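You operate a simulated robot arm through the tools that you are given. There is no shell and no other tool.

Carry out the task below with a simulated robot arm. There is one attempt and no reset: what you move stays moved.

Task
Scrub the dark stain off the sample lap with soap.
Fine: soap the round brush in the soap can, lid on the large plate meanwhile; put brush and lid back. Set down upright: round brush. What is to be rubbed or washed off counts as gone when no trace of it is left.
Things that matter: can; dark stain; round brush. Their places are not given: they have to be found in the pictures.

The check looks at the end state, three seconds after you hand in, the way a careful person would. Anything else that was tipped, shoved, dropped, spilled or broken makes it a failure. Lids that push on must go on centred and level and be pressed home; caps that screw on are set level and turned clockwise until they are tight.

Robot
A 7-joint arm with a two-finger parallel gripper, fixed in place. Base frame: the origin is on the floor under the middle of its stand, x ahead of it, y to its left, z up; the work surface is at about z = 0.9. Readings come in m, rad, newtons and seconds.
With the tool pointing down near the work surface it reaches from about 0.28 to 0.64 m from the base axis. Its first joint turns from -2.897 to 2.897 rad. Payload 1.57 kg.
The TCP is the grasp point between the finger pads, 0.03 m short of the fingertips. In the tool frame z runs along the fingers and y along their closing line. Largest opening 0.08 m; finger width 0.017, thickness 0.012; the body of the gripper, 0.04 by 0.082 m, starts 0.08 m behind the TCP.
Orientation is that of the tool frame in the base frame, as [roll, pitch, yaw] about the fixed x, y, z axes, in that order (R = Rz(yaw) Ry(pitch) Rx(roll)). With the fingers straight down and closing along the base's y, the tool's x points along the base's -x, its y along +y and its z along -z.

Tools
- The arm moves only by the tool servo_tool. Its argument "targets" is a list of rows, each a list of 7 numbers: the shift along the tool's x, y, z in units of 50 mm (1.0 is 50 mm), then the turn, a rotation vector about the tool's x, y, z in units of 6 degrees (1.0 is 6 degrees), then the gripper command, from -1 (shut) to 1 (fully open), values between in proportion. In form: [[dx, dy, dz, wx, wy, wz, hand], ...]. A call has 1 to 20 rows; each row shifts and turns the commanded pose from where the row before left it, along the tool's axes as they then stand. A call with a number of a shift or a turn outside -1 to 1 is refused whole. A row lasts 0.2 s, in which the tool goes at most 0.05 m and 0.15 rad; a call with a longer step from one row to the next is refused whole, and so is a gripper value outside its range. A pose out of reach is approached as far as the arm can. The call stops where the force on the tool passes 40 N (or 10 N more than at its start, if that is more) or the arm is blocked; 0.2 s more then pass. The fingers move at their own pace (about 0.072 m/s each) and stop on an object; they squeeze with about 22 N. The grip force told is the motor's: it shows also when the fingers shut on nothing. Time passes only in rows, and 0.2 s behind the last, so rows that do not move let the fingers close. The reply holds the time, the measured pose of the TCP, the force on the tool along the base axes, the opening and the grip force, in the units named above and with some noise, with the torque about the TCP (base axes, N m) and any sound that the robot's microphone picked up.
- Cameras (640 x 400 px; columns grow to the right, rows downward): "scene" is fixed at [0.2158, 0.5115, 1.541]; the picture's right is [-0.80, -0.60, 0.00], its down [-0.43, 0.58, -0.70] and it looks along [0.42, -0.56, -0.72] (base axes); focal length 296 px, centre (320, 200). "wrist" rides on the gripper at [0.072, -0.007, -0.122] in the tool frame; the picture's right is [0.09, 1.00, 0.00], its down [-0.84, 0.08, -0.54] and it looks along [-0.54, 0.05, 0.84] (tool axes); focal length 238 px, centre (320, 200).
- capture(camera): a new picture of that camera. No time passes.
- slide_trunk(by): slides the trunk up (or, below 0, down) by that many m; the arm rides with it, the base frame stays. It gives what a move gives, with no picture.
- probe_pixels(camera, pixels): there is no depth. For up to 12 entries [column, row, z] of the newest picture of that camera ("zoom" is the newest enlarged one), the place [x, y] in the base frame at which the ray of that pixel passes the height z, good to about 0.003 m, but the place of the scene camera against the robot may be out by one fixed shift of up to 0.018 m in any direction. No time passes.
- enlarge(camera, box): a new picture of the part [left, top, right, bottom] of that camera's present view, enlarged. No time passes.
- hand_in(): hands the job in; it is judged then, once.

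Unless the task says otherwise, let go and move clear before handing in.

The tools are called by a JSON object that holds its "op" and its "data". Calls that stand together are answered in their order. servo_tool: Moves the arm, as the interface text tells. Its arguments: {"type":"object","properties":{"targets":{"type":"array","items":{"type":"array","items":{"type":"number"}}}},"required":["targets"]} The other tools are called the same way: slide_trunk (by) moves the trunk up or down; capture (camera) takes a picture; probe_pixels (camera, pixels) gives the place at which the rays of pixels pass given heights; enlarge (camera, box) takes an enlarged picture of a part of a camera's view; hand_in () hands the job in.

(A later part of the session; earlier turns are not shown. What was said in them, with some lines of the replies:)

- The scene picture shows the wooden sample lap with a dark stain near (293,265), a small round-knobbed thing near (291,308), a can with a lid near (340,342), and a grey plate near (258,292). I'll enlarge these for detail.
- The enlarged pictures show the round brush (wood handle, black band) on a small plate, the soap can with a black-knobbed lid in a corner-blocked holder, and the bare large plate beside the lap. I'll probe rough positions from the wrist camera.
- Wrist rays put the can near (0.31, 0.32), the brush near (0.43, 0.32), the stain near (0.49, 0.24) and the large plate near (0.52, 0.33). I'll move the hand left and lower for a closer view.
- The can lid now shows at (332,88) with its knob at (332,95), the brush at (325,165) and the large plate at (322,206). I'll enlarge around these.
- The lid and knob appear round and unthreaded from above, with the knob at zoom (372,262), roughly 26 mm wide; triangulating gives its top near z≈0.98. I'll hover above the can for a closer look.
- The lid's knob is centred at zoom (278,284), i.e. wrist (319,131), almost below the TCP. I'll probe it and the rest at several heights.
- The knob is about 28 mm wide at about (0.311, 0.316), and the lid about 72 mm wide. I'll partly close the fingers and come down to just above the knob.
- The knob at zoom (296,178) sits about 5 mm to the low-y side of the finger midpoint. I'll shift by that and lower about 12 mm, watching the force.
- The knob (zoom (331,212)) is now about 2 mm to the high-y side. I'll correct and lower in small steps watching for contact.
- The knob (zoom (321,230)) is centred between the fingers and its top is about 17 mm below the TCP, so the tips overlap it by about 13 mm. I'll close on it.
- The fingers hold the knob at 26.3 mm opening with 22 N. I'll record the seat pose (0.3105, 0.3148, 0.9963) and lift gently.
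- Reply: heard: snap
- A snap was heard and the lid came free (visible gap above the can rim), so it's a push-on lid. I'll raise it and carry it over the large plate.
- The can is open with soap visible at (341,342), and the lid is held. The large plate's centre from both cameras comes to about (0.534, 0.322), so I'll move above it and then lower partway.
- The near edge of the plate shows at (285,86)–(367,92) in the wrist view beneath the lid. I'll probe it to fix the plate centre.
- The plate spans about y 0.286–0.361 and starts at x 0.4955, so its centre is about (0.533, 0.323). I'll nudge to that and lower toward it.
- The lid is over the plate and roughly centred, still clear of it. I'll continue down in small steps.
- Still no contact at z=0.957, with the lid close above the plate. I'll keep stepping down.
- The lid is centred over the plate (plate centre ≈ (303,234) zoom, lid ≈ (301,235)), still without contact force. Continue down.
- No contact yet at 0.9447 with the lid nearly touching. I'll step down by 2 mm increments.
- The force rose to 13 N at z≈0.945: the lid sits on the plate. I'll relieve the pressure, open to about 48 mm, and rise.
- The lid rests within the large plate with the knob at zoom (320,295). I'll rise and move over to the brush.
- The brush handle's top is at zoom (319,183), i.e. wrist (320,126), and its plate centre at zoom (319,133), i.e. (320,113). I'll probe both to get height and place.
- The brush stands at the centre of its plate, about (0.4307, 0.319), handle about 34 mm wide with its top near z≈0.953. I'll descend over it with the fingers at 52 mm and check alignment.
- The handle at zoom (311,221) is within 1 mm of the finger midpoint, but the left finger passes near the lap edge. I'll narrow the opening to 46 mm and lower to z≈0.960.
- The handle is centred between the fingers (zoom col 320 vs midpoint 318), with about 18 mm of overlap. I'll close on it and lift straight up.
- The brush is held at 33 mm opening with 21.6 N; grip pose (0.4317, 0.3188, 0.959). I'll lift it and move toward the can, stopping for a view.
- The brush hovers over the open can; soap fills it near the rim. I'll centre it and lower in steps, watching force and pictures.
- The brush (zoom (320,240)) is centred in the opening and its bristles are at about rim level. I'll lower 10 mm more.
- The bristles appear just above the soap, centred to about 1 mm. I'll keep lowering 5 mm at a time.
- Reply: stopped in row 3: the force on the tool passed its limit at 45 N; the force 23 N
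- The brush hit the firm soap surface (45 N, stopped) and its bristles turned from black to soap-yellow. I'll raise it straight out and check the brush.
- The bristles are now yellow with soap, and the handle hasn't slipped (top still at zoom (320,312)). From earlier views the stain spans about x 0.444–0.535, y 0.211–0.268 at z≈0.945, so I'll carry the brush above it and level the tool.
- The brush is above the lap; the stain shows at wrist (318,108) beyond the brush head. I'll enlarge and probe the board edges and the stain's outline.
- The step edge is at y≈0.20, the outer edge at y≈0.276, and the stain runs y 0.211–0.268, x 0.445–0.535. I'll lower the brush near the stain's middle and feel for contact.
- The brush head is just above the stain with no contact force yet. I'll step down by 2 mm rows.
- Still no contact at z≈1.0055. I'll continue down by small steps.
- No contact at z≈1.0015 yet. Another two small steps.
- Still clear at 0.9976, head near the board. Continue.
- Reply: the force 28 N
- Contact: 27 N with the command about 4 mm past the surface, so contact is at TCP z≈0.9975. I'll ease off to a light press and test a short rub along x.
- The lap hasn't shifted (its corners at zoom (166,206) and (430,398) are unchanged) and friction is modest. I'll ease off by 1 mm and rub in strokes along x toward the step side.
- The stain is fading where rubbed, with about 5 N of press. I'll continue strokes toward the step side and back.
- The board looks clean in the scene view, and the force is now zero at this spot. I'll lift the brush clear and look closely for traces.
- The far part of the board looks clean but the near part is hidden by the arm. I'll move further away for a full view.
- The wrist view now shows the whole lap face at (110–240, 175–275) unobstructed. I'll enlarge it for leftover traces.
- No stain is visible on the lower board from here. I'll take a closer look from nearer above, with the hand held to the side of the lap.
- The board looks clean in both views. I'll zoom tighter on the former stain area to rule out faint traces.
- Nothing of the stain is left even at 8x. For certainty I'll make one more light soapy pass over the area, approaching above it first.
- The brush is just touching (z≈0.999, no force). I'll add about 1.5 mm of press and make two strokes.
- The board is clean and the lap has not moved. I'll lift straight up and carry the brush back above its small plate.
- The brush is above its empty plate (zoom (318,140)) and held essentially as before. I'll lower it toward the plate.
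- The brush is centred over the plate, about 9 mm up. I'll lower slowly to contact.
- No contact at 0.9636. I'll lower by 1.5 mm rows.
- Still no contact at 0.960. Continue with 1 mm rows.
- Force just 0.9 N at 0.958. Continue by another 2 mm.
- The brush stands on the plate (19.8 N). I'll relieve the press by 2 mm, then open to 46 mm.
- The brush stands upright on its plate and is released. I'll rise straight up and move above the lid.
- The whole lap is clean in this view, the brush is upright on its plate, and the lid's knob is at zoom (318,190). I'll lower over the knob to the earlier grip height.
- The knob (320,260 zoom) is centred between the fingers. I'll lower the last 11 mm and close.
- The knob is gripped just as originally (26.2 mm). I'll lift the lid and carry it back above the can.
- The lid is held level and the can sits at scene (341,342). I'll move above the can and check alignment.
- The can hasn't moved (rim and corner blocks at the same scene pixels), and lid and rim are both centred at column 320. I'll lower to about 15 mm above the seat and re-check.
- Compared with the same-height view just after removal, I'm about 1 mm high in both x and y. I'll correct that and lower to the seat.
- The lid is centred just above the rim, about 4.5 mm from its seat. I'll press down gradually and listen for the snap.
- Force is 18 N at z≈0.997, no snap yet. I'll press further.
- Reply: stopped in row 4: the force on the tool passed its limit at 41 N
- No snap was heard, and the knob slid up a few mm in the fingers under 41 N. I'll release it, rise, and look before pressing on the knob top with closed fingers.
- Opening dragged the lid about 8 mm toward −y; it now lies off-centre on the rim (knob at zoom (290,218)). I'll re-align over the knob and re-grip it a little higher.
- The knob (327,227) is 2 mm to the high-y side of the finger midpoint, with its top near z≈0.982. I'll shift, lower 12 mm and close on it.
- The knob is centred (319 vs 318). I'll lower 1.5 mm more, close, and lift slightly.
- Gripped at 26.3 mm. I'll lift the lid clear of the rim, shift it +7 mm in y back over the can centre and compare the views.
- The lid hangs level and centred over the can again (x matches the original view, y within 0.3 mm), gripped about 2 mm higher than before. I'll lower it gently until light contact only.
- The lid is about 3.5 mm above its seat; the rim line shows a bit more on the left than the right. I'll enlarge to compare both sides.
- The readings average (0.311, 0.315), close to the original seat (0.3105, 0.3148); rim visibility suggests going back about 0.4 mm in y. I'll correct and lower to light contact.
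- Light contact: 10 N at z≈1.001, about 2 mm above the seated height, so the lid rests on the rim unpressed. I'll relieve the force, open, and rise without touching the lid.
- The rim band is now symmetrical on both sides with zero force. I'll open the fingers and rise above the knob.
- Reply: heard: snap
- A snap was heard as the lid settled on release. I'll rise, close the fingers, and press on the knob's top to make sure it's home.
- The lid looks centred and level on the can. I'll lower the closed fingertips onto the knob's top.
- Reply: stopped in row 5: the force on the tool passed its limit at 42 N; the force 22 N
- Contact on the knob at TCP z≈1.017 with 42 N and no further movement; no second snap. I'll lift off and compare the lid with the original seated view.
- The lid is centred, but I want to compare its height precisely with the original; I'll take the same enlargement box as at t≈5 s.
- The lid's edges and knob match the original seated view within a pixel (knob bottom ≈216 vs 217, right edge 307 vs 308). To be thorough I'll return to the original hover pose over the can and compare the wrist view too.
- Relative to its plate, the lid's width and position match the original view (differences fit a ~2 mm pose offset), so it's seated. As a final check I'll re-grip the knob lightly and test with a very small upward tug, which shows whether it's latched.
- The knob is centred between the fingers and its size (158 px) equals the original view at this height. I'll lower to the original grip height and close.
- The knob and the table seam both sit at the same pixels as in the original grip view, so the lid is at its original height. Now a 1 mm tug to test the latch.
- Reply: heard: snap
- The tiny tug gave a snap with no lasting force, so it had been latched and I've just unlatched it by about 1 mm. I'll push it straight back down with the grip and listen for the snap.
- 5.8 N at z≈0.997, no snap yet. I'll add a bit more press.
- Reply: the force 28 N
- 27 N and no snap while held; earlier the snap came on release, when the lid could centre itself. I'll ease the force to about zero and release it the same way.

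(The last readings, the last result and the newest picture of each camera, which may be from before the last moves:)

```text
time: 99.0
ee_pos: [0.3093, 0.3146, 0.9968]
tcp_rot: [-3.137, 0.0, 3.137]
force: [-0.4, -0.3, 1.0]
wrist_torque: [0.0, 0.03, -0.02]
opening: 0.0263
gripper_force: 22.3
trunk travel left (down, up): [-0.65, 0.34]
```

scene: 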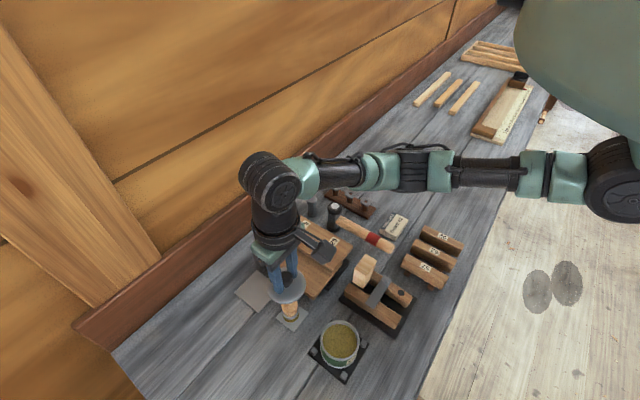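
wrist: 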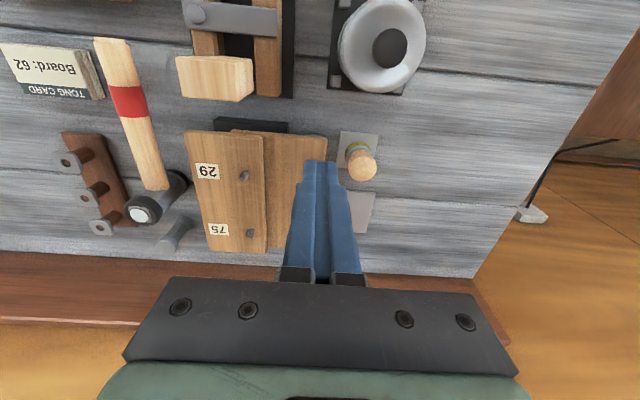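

Force is about zero at z≈0.997, matching the original seat height. I'll open now.

{"op": "servo_tool", "data": {"targets": [[0, 0, 0, 0, 0, 0, 0.1], [0, 0, 0, 0, 0, 0, 0.1], [0, 0, 0, 0, 0, 0, 0.1]]}}

{"op": "enlarge", "data": {"camera": "wrist", "box": [240, 70, 400, 220]}}

{"op": "enlarge", "data": {"camera": "scene", "box": [322, 340, 362, 370]}}

```text
time: 99.8
ee_pos: [0.3106, 0.3163, 0.9975]
tcp_rot: [-3.14, 0.002, 3.135]
force: [0.4, 0.2, -0.8]
wrist_torque: [-0.01, 0.0, -0.02]
opening: 0.0439
gripper_force: 0.0
trunk travel left (down, up): [-0.65, 0.34]
heard: snap
```

```text
2.67 times, centred on (320, 145) of wrist
```

zoom: 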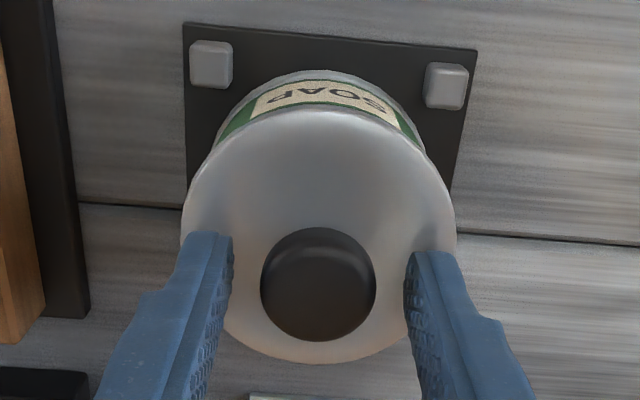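

```text
13.33 times, centred on (342, 355) of scene
```

zoom: 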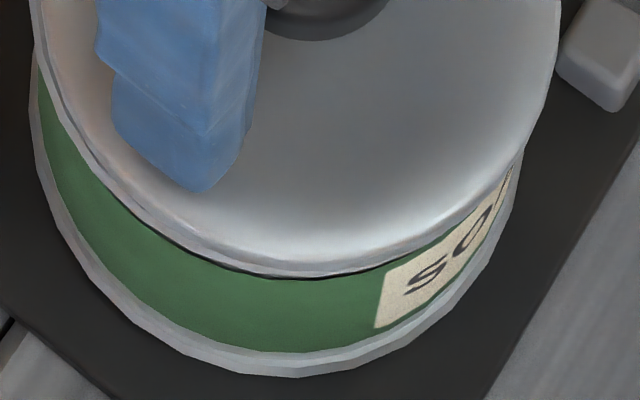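

A snap was heard again on release. I'll rise straight up, close the fingers, and press the knob top again to ensure it's home, checking the alignment on the way.

{"op": "servo_tool", "data": {"targets": [[0, 0, -0.2, 0, 0, 0, 0.1], [0, 0, -0.4, 0, 0, 0, 0.1], [0, 0, -0.4, 0, 0, 0, 0.1], [0, 0, 0, 0, 0, 0, -1], [0, 0, 0, 0, 0, 0, -1], [0, 0, 0, 0, 0, 0, -1], [0, 0, 0, 0, 0, 0, -1]]}}

{"op": "enlarge", "data": {"camera": "wrist", "box": [240, 70, 400, 220]}}

{"op": "enlarge", "data": {"camera": "scene", "box": [310, 310, 390, 370]}}

{"op": "enlarge", "data": {"camera": "scene", "box": [322, 340, 362, 370]}}

```text
time: 101.4
ee_pos: [0.3103, 0.3141, 1.0493]
tcp_rot: [-3.139, 0.0, 3.134]
force: [0.4, -0.2, -0.1]
wrist_torque: [-0.02, 0.0, -0.02]
opening: 0.0001
gripper_force: 21.7
trunk travel left (down, up): [-0.65, 0.34]
```

```text
2.67 times, centred on (320, 145) of wrist
```

zoom: 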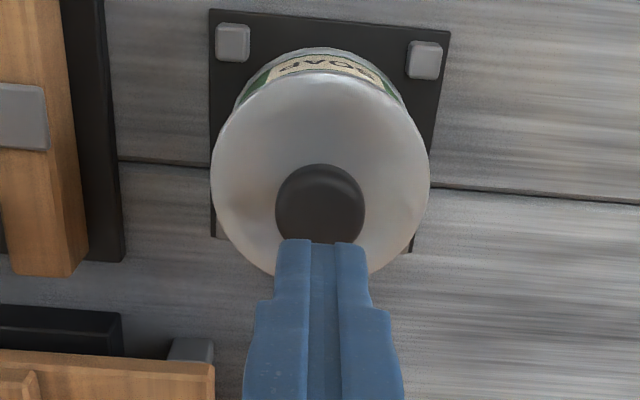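

```text
6.67 times, centred on (350, 340) of scene
```

zoom: 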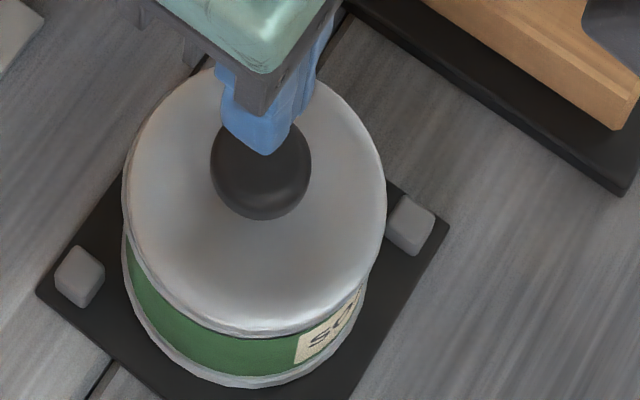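

```text
13.33 times, centred on (342, 355) of scene
```

zoom: 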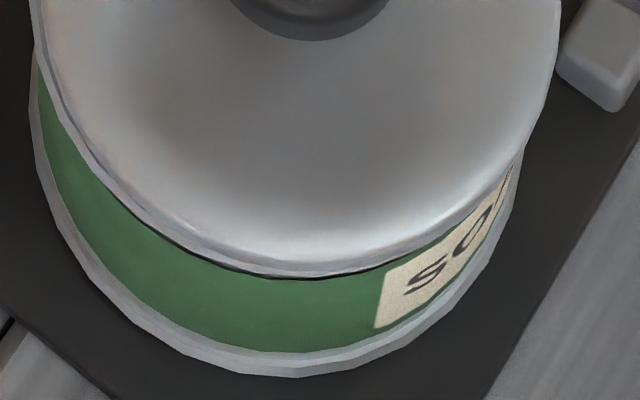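

The lid snapped but now sits about 1.4 mm toward −x compared with the original (knob edge at (311,220) vs (308,217)). I'd rather have it truly centred, so I'll re-grip, lift it about 1.5 mm, and shift it back.

{"op": "servo_tool", "data": {"targets": [[0, 0, 0, 0, 0, 0, 0.15], [0, 0, 0, 0, 0, 0, 0.15], [0, 0, 0.4, 0, 0, 0.06, 0.15], [0, 0, 0.4, 0, 0, 0, 0.15], [0, 0, 0.2, 0, 0, 0, 0.15], [0, 0, 0, 0, 0, 0, 0.15]]}}

{"op": "enlarge", "data": {"camera": "wrist", "box": [240, 120, 400, 220]}}

```text
time: 102.8
ee_pos: [0.3087, 0.3146, 0.997]
tcp_rot: [-3.139, 0.001, 3.128]
force: [-0.1, 0.5, 0.1]
wrist_torque: [0.0, -0.01, 0.03]
opening: 0.046
gripper_force: 0.1
trunk travel left (down, up): [-0.65, 0.34]
```

```text
4.00 times, centred on (320, 170) of wrist
```

zoom: 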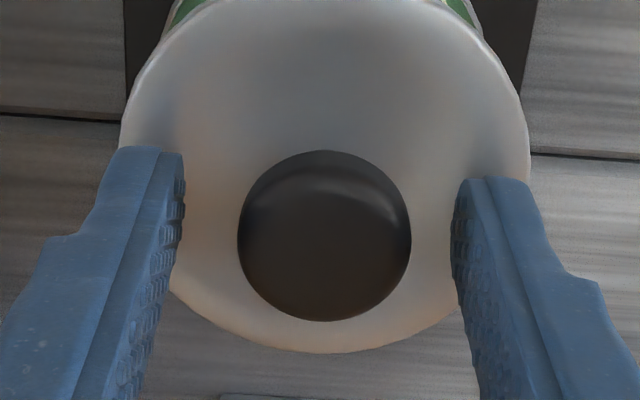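

The knob sits about 0.7 mm to −x of the original relative to the table seam, and 1 mm to +y of the finger midpoint. I'll centre the fingers, straighten the yaw, close, and raise 1.5 mm.

{"op": "servo_tool", "data": {"targets": [[0, 0.02, 0, 0, 0, -0.12, 0.15], [0, 0, 0, 0, 0, 0, 0.15], [0, 0, 0, 0, 0, 0, -1], [0, 0, 0, 0, 0, 0, -1], [0, 0, 0, 0, 0, 0, -1], [0, 0, -0.03, 0, 0, 0, -1], [0, 0, 0, 0, 0, 0, -1], [0, 0, 0, 0, 0, 0, -1]]}}

{"op": "enlarge", "data": {"camera": "wrist", "box": [265, 95, 385, 170]}}

{"op": "enlarge", "data": {"camera": "scene", "box": [310, 310, 390, 370]}}

```text
time: 104.6
ee_pos: [0.3087, 0.3162, 0.9995]
tcp_rot: [-3.139, 0.002, -3.141]
force: [0.0, -0.3, -0.4]
wrist_torque: [-0.01, -0.01, 0.02]
opening: 0.0261
gripper_force: 22.9
trunk travel left (down, up): [-0.65, 0.34]
heard: snap
```

```text
5.33 times, centred on (325, 132) of wrist
```

zoom: 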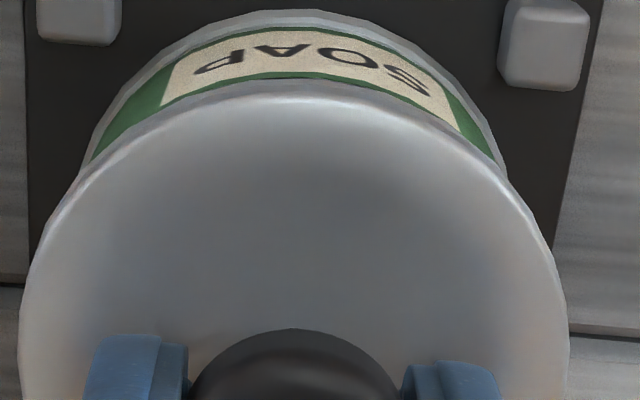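

```text
6.67 times, centred on (350, 340) of scene
```

zoom: 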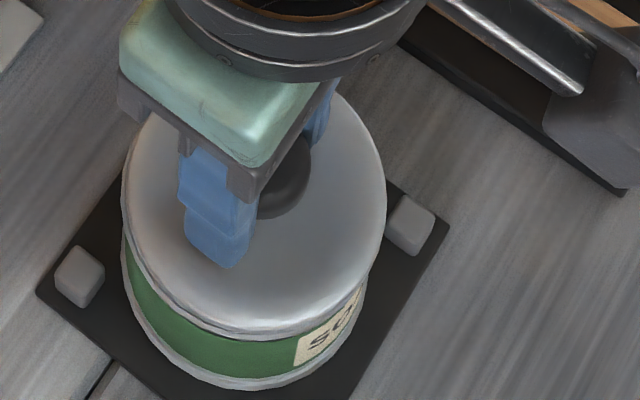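

Unlatched again with the lid raised about 1.5 mm. Against the good placement view, the lid needs about 1 mm toward +x; I'll shift and compare.

{"op": "servo_tool", "data": {"targets": [[-0.02, -0.004, 0, 0, 0, 0, -1], [0, 0, 0, 0, 0, 0, -1], [0, 0, 0, 0, 0, 0, -1]]}}

{"op": "enlarge", "data": {"camera": "wrist", "box": [265, 95, 385, 170]}}

{"op": "enlarge", "data": {"camera": "scene", "box": [310, 310, 390, 370]}}

{"op": "enlarge", "data": {"camera": "scene", "box": [322, 340, 362, 370]}}

```text
time: 105.4
ee_pos: [0.3111, 0.3152, 0.9993]
tcp_rot: [-3.141, 0.001, 3.141]
force: [-0.2, 0.0, 0.7]
wrist_torque: [0.01, -0.01, -0.01]
opening: 0.0263
gripper_force: 21.9
trunk travel left (down, up): [-0.65, 0.34]
```

```text
5.33 times, centred on (325, 132) of wrist
```

zoom: 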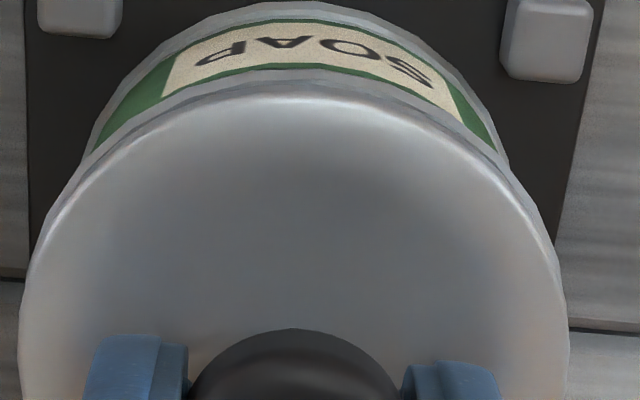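

```text
6.67 times, centred on (350, 340) of scene
```

zoom: 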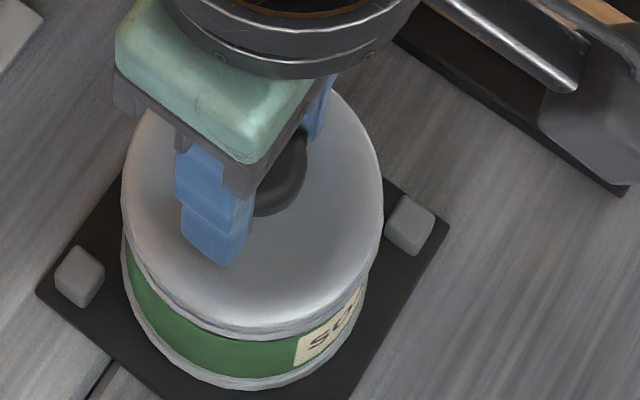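

```text
13.33 times, centred on (342, 355) of scene
```

zoom: 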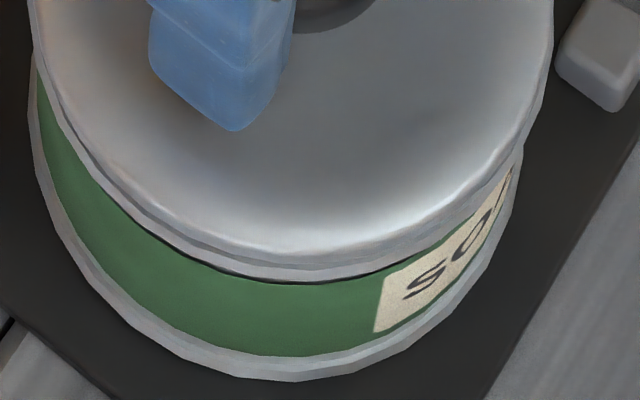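

The shift came out slightly over (lid-edge-to-can gap 83 px vs 77 in the good view, knob edge 306 vs 308). I'll go back 0.5 mm, lower by 1 mm, and check.

{"op": "servo_tool", "data": {"targets": [[0.01, 0, 0, 0, 0, 0, -1], [0, 0, 0.02, 0, 0, 0, -1], [0, 0, 0, 0, 0, 0, -1], [0, 0, 0, 0, 0, 0, -1]]}}

{"op": "enlarge", "data": {"camera": "wrist", "box": [265, 95, 385, 170]}}

{"op": "enlarge", "data": {"camera": "scene", "box": [310, 310, 390, 370]}}

```text
time: 106.4
ee_pos: [0.3101, 0.3162, 0.9987]
tcp_rot: [-3.139, 0.0, 3.141]
force: [0.2, -0.4, 0.5]
wrist_torque: [0.02, -0.01, -0.02]
opening: 0.0264
gripper_force: 22.0
trunk travel left (down, up): [-0.65, 0.34]
```

```text
5.33 times, centred on (325, 132) of wrist
```

zoom: 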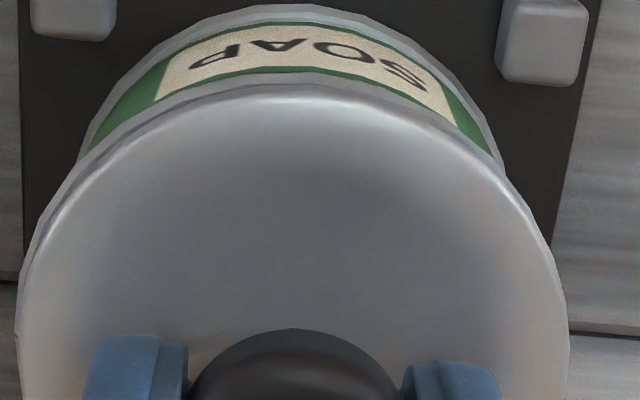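

```text
6.67 times, centred on (350, 340) of scene
```

zoom: 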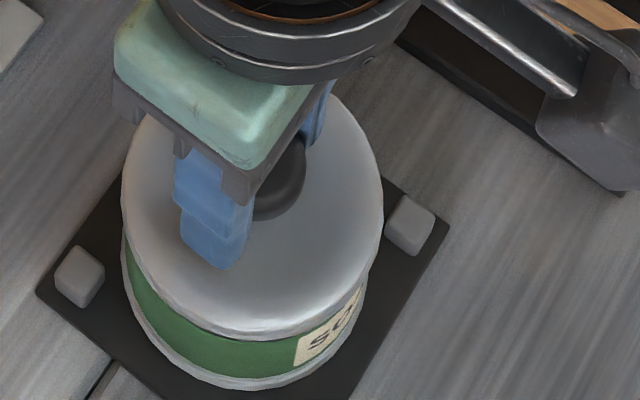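

The hand has drifted about +1 mm in y (block edges at 116/496 vs 127/499; knob edge 304 vs 308). I'll correct y by −0.9 mm and check once more.

{"op": "servo_tool", "data": {"targets": [[0, -0.018, 0, 0, 0, 0, -1], [0, 0, 0, 0, 0, 0, -1], [0, 0, 0, 0, 0, 0, -1]]}}

{"op": "enlarge", "data": {"camera": "wrist", "box": [265, 95, 385, 170]}}

{"op": "enlarge", "data": {"camera": "scene", "box": [310, 310, 390, 370]}}

```text
time: 107.2
ee_pos: [0.3105, 0.3152, 0.9981]
tcp_rot: [-3.14, 0.001, 3.141]
force: [0.2, -0.2, -0.8]
wrist_torque: [0.0, -0.02, 0.01]
opening: 0.0262
gripper_force: 22.0
trunk travel left (down, up): [-0.65, 0.34]
```

```text
5.33 times, centred on (325, 132) of wrist
```

zoom: 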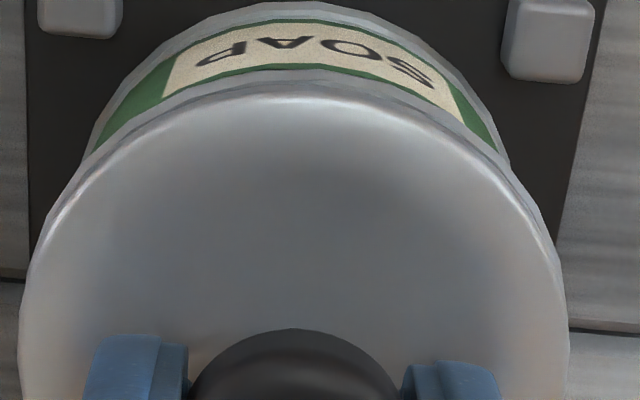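

```text
6.67 times, centred on (350, 340) of scene
```

zoom: 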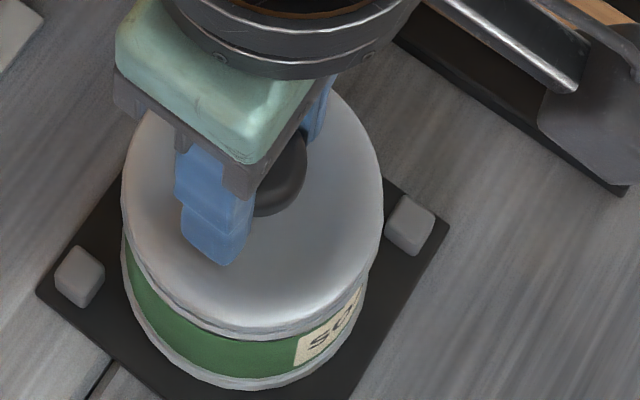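

Close now; the scene view suggests a residual of about 0.7 mm in x and 0.4 mm in y. I'll apply that, then release at zero force.

{"op": "servo_tool", "data": {"targets": [[0.014, -0.008, 0, 0, 0, 0, -1], [0, 0, 0, 0, 0, 0, -1], [0, 0, 0, 0, 0, 0, -1]]}}

{"op": "enlarge", "data": {"camera": "scene", "box": [310, 310, 390, 370]}}

{"op": "enlarge", "data": {"camera": "wrist", "box": [265, 95, 385, 170]}}

```text
time: 108.0
ee_pos: [0.3102, 0.3147, 0.9981]
tcp_rot: [-3.14, 0.001, 3.141]
force: [0.0, 0.2, 0.6]
wrist_torque: [0.02, -0.03, 0.01]
opening: 0.0264
gripper_force: 22.0
trunk travel left (down, up): [-0.65, 0.34]
```

```text
6.67 times, centred on (350, 340) of scene
```

zoom: 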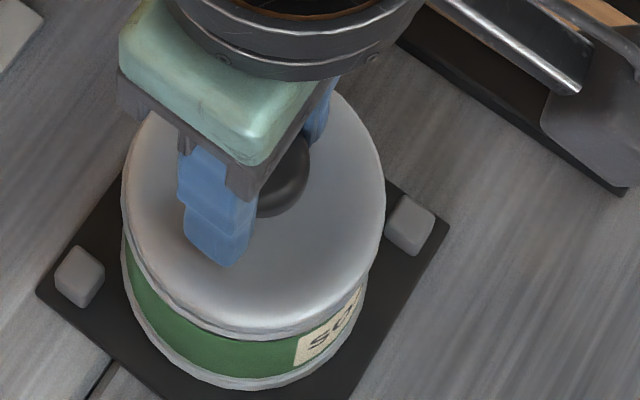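

```text
5.33 times, centred on (325, 132) of wrist
```

zoom: 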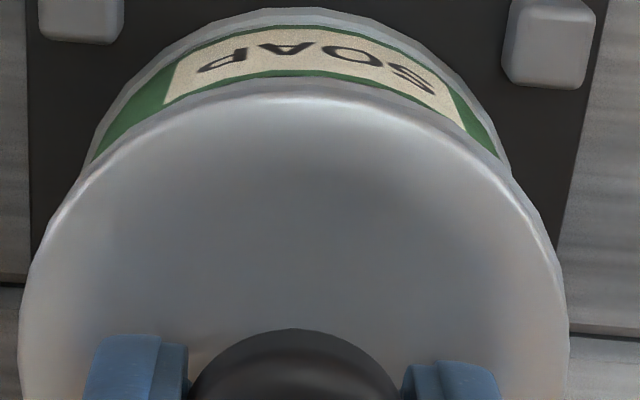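

Knob edge at 308 and lid edge at 385 now match the original, and the wrist gap is 75 px (vs 77). I'll lower half a millimetre and release.

{"op": "servo_tool", "data": {"targets": [[0, 0, 0.012, 0, 0, 0, -1], [0, 0, 0, 0, 0, 0, -1], [0, 0, 0, 0, 0, 0, 0.1], [0, 0, 0, 0, 0, 0, 0.1], [0, 0, 0, 0, 0, 0, 0.1]]}}

{"op": "enlarge", "data": {"camera": "scene", "box": [310, 310, 390, 370]}}

{"op": "enlarge", "data": {"camera": "wrist", "box": [240, 120, 400, 220]}}

```text
time: 109.2
ee_pos: [0.3105, 0.3134, 0.9971]
tcp_rot: [-3.139, 0.004, 3.141]
force: [-0.5, 0.2, 1.3]
wrist_torque: [0.01, 0.01, 0.02]
opening: 0.0441
gripper_force: 0.1
trunk travel left (down, up): [-0.65, 0.34]
```

```text
6.67 times, centred on (350, 340) of scene
```

zoom: 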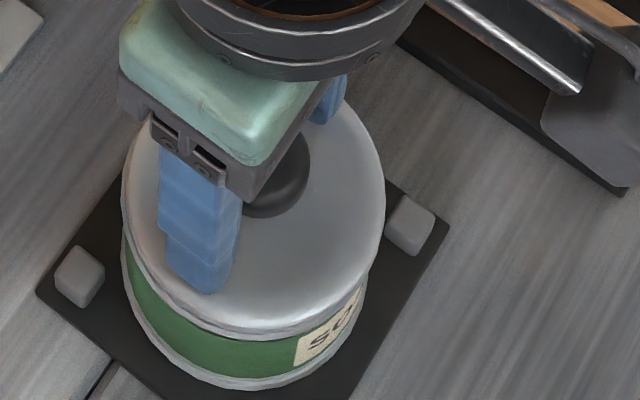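

```text
4.00 times, centred on (320, 170) of wrist
```

zoom: 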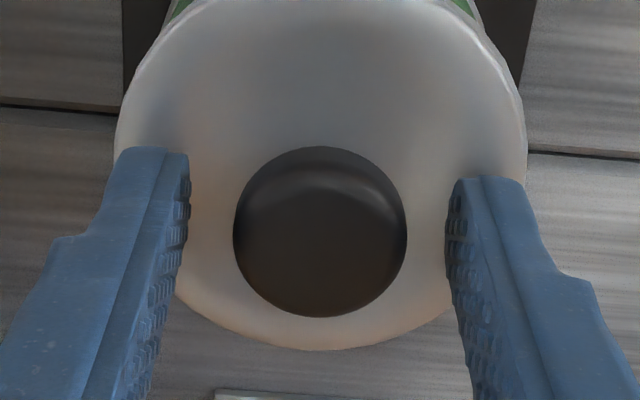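

The view now matches the original seated picture almost pixel for pixel (knob 233–407, rows 146–317), but no snap sounded. I'll rise, close the fingers, and press down on the knob's centre.

{"op": "servo_tool", "data": {"targets": [[0, 0, -0.2, 0, 0, 0, 0.1], [0, 0, -0.3, 0, 0, 0, 0.1], [0, 0, -0.3, 0, 0, 0, 0.1], [0, 0, 0, 0, 0, 0, -1], [0, 0, 0, 0, 0, 0, -1], [0, 0, 0, 0, 0, 0, -1], [0, 0, 0, 0, 0, 0, -1]]}}

{"op": "enlarge", "data": {"camera": "wrist", "box": [240, 70, 400, 220]}}

{"op": "enlarge", "data": {"camera": "scene", "box": [310, 310, 390, 370]}}

```text
time: 110.8
ee_pos: [0.3114, 0.3138, 1.0381]
tcp_rot: [-3.141, 0.001, -3.14]
force: [1.3, -1.1, -0.4]
wrist_torque: [-0.02, -0.02, -0.04]
opening: 0.0
gripper_force: 21.4
trunk travel left (down, up): [-0.65, 0.34]
```

```text
2.67 times, centred on (320, 145) of wrist
```

zoom: 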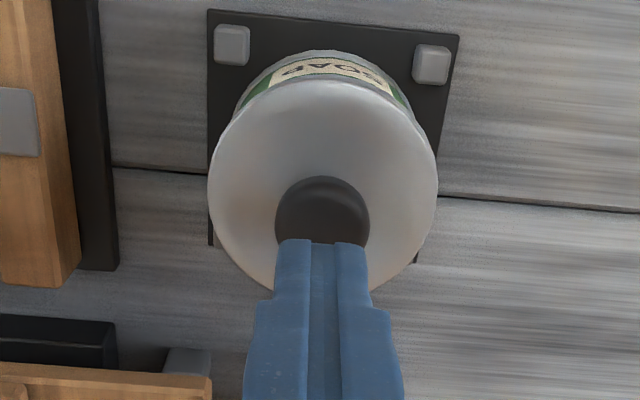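

```text
6.67 times, centred on (350, 340) of scene
```

zoom: 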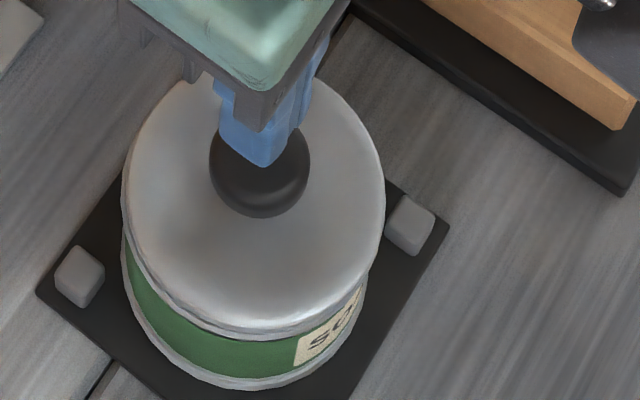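

The knob is at (209–310, bottom 218), within a pixel or two of the original. I'll press down on it in small steps, listening for the snap.

{"op": "servo_tool", "data": {"targets": [[0, 0, 0.2, 0, 0, 0, -1], [0, 0, 0.12, 0, 0, 0, -1], [0, 0, 0.05, 0, 0, 0, -1], [0, 0, 0.04, 0, 0, 0, -1], [0, 0, 0, 0, 0, 0, -1], [0, 0, 0, 0, 0, 0, -1]]}}

```text
time: 112.2
ee_pos: [0.3101, 0.3147, 1.0179]
tcp_rot: [3.141, 0.002, 3.139]
force: [3.4, 1.0, 14.8]
wrist_torque: [0.04, -0.07, -0.01]
opening: 0.0
gripper_force: 21.4
trunk travel left (down, up): [-0.65, 0.34]
```

14.8 N on the knob at z≈1.018, no snap yet. I'll press further up to about 35 N.

{"op": "servo_tool", "data": {"targets": [[0, 0, 0.02, 0, 0, 0, -1], [0, 0, 0.02, 0, 0, 0, -1], [0, 0, 0.015, 0, 0, 0, -1], [0, 0, 0, 0, 0, 0, -1]]}}

{"op": "enlarge", "data": {"camera": "scene", "box": [310, 310, 390, 370]}}

```text
time: 113.2
ee_pos: [0.3115, 0.3159, 1.0172]
tcp_rot: [3.134, 0.007, 3.139]
force: [-3.0, -4.0, 15.4]
wrist_torque: [-0.14, 0.14, 0.04]
opening: 0.0
gripper_force: 21.1
trunk travel left (down, up): [-0.65, 0.34]
stopped in row 4: the force on the tool passed its limit at 41 N (the readings are from after the stop); the commanded pose is now the measured one
```

```text
6.67 times, centred on (350, 340) of scene
```

zoom: 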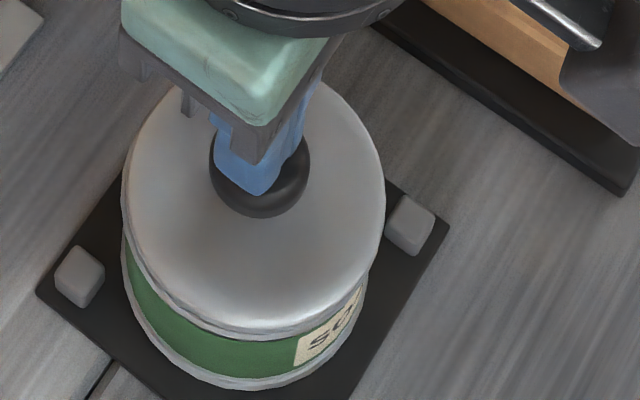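

41 N and no snap. I'll lift off and look closely at how the lid sits relative to the can.

{"op": "servo_tool", "data": {"targets": [[0, 0, -0.1, 0.06, 0.04, 0, -1], [0, 0, -0.4, 0, 0, 0, -1], [0, 0, -0.5, 0, 0, 0, -1], [-0.5, 0, -0.5, 0, 0, 0, -1], [-0.5, -0.5, 0, 0, 0, 0, -1], [-0.5, -0.5, 0, 0, 0, 0, -1], [0, 0, 0, 0, 0, 0, -1]]}}

{"op": "enlarge", "data": {"camera": "scene", "box": [310, 310, 390, 370]}}

{"op": "enlarge", "data": {"camera": "scene", "box": [322, 340, 362, 370]}}

{"op": "enlarge", "data": {"camera": "scene", "box": [322, 315, 362, 345]}}

```text
time: 114.8
ee_pos: [0.3875, 0.265, 1.0909]
tcp_rot: [-3.141, 0.002, 3.138]
force: [-0.1, -0.1, 0.1]
wrist_torque: [0.0, 0.01, 0.0]
opening: 0.0
gripper_force: 21.8
trunk travel left (down, up): [-0.65, 0.34]
heard: snap
```

```text
6.67 times, centred on (350, 340) of scene
```

zoom: 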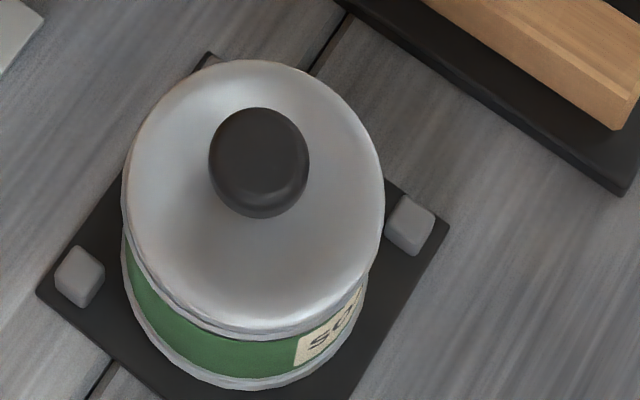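

```text
13.33 times, centred on (342, 355) of scene
```

zoom: 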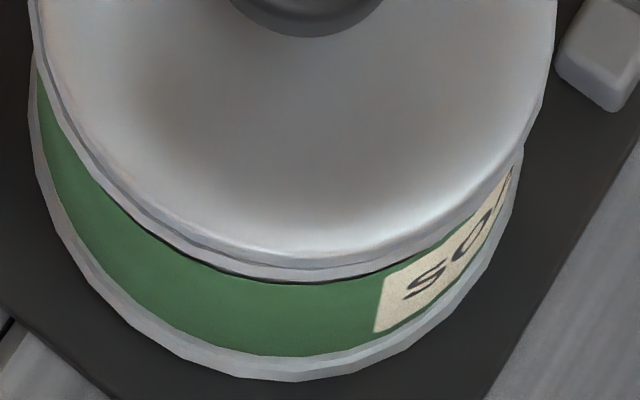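

```text
13.33 times, centred on (342, 330) of scene
```

zoom: 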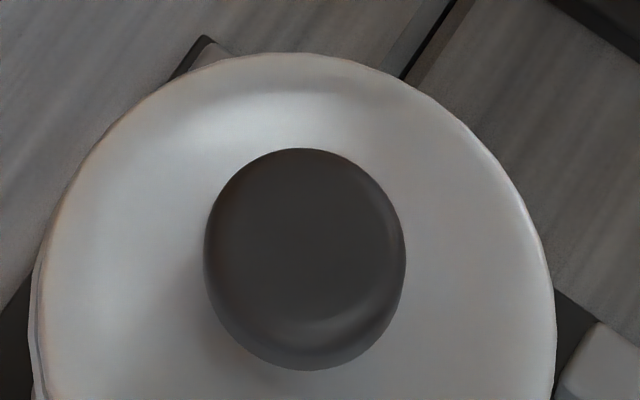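

A snap sounded as the pressure came off, so the lid has latched again. I'll take the top view from the original hover pose to check centring and level.

{"op": "servo_tool", "data": {"targets": [[0.5, 0.33, -0.11, 0, 0, 0, 1], [0.5, 0.33, -0.11, 0, 0, 0, 1], [0.5, 0.33, -0.1, 0, 0, 0, 1], [0.06, 0, 0, 0, 0, 0, 1], [0, 0, 0, 0, 0, 0, 1], [0, 0, 0, 0, 0, 0, 1]]}}

{"op": "enlarge", "data": {"camera": "wrist", "box": [250, 60, 410, 160]}}

{"op": "enlarge", "data": {"camera": "scene", "box": [280, 300, 400, 390]}}

```text
time: 116.2
ee_pos: [0.3075, 0.3156, 1.1068]
tcp_rot: [-3.14, 0.001, 3.138]
force: [0.0, -0.1, 0.3]
wrist_torque: [-0.03, 0.01, 0.01]
opening: 0.0799
gripper_force: 0.0
trunk travel left (down, up): [-0.65, 0.34]
```

```text
4.00 times, centred on (330, 110) of wrist
```

zoom: 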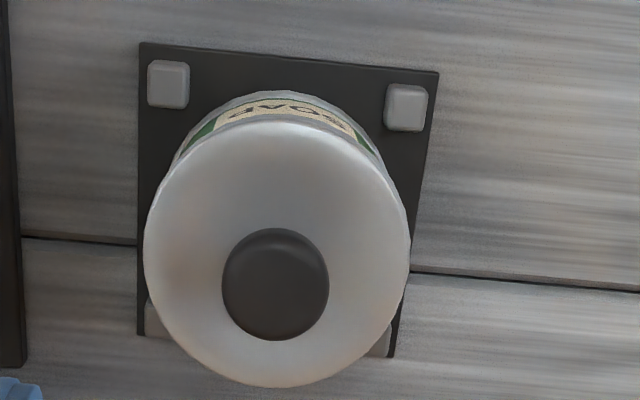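

```text
4.44 times, centred on (340, 345) of scene
```

zoom: 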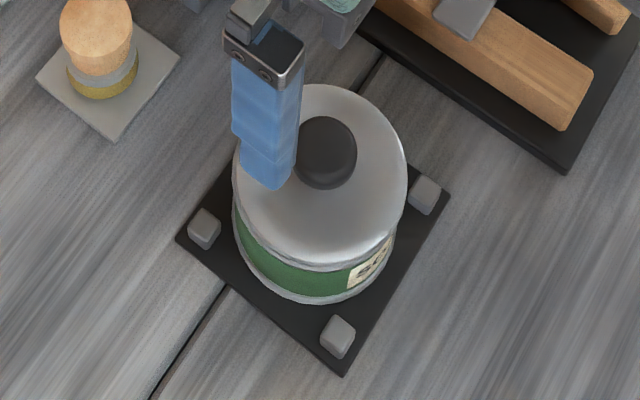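

From an identical pose (plate corners within 1 px), the lid has the same width, height and rows as originally, with only about 0.6 mm sideways offset, so it's level, centred and latched. I'll raise the arm clear and do a final overall check.

{"op": "servo_tool", "data": {"targets": [[0, 0, -0.6, 0, 0, 0, 1], [0, 0, -0.6, 0, 0, 0, 1], [0, 0, -0.6, 0, 0, 0, 1], [0, -0.5, -0.6, 0, 0, 0, 1], [0, -0.6, -0.6, 0, 0, 0, 1], [0, -0.6, 0, 0, 0, 0, 1], [0, -0.6, 0, 0, 0, 0, 1], [0, -0.6, 0, 0, 0, 0, 1], [0, 0, 0, 0, 0, 0, 1]]}}

{"op": "capture", "data": {"camera": "scene"}}

{"op": "enlarge", "data": {"camera": "scene", "box": [220, 180, 420, 390]}}

{"op": "enlarge", "data": {"camera": "wrist", "box": [180, 0, 480, 230]}}

{"op": "enlarge", "data": {"camera": "scene", "box": [250, 210, 350, 300]}}

```text
time: 118.2
ee_pos: [0.3078, 0.1698, 1.2573]
tcp_rot: [-3.142, 0.003, 3.139]
force: [1.0, -0.7, 0.2]
wrist_torque: [-0.02, 0.01, -0.03]
opening: 0.0799
gripper_force: 0.0
trunk travel left (down, up): [-0.65, 0.34]
```

```text
taken
```

scene: 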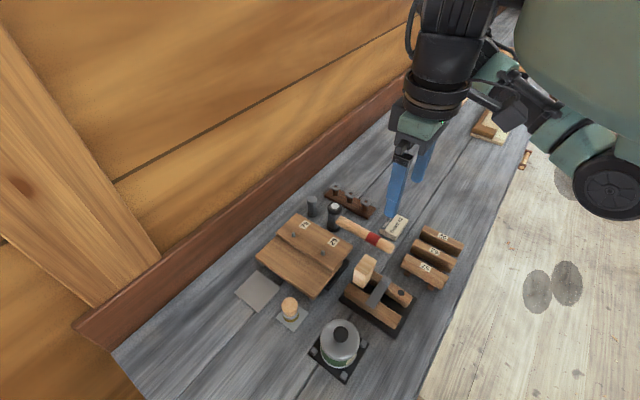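

```text
1.90 times, centred on (320, 285) of scene
```

zoom: 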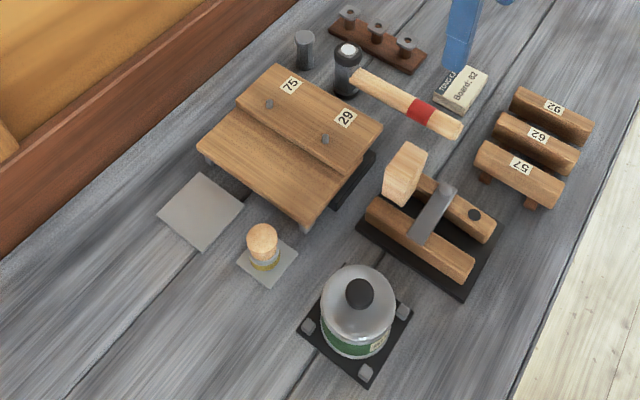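

```text
1.74 times, centred on (330, 115) of wrist
```

zoom: 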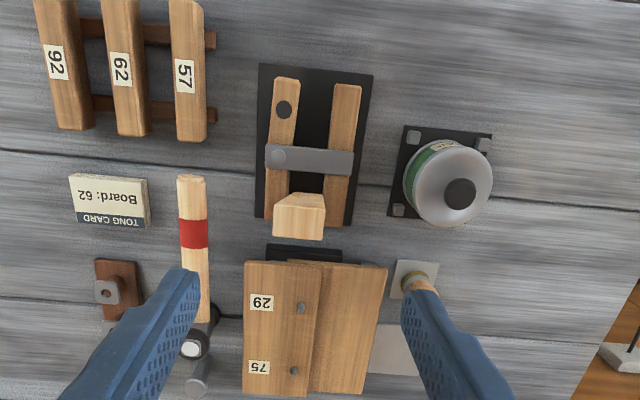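

```text
4.44 times, centred on (300, 255) of scene
```

zoom: 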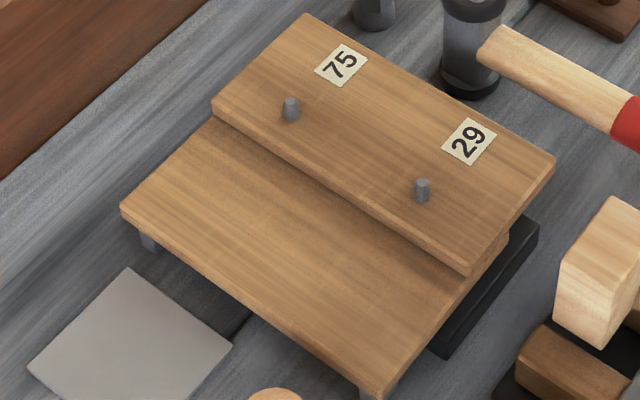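

The final pictures show the lap free of any stain, the brush upright on its small plate at (291,308), the lid latched and centred on the soap can at (340,342), and everything else in its starting place. The arm is clear, so I'm handing in.

{"op": "hand_in", "data": {}}

```text
The job is handed in.
```

The dark stain is off the sample lap: no trace of it showed at 8x enlargement. I gave the spot one more soapy pass after that, and the job is handed in.

- **Brush:** it was soaped in the can and is back upright on its small plate. Its bristles still carry some soap.
- **Lid:** it waited on the large plate during the scrubbing and is now back on the can, level and pressed home. Getting there took several tries. On the first, the opening fingers dragged it about 8 mm off centre. It later snapped on, but I pulled it loose twice, once to test the latch and once to centre it. The last press ended with a snap, and it sits about 0.6 mm sideways of where it started.
- **Everything else:** the lap did not move, and I saw nothing else tipped, shoved or spilled. The can may have shifted by about 1 mm in its holder. The arm was clear with the gripper open when I handed in.
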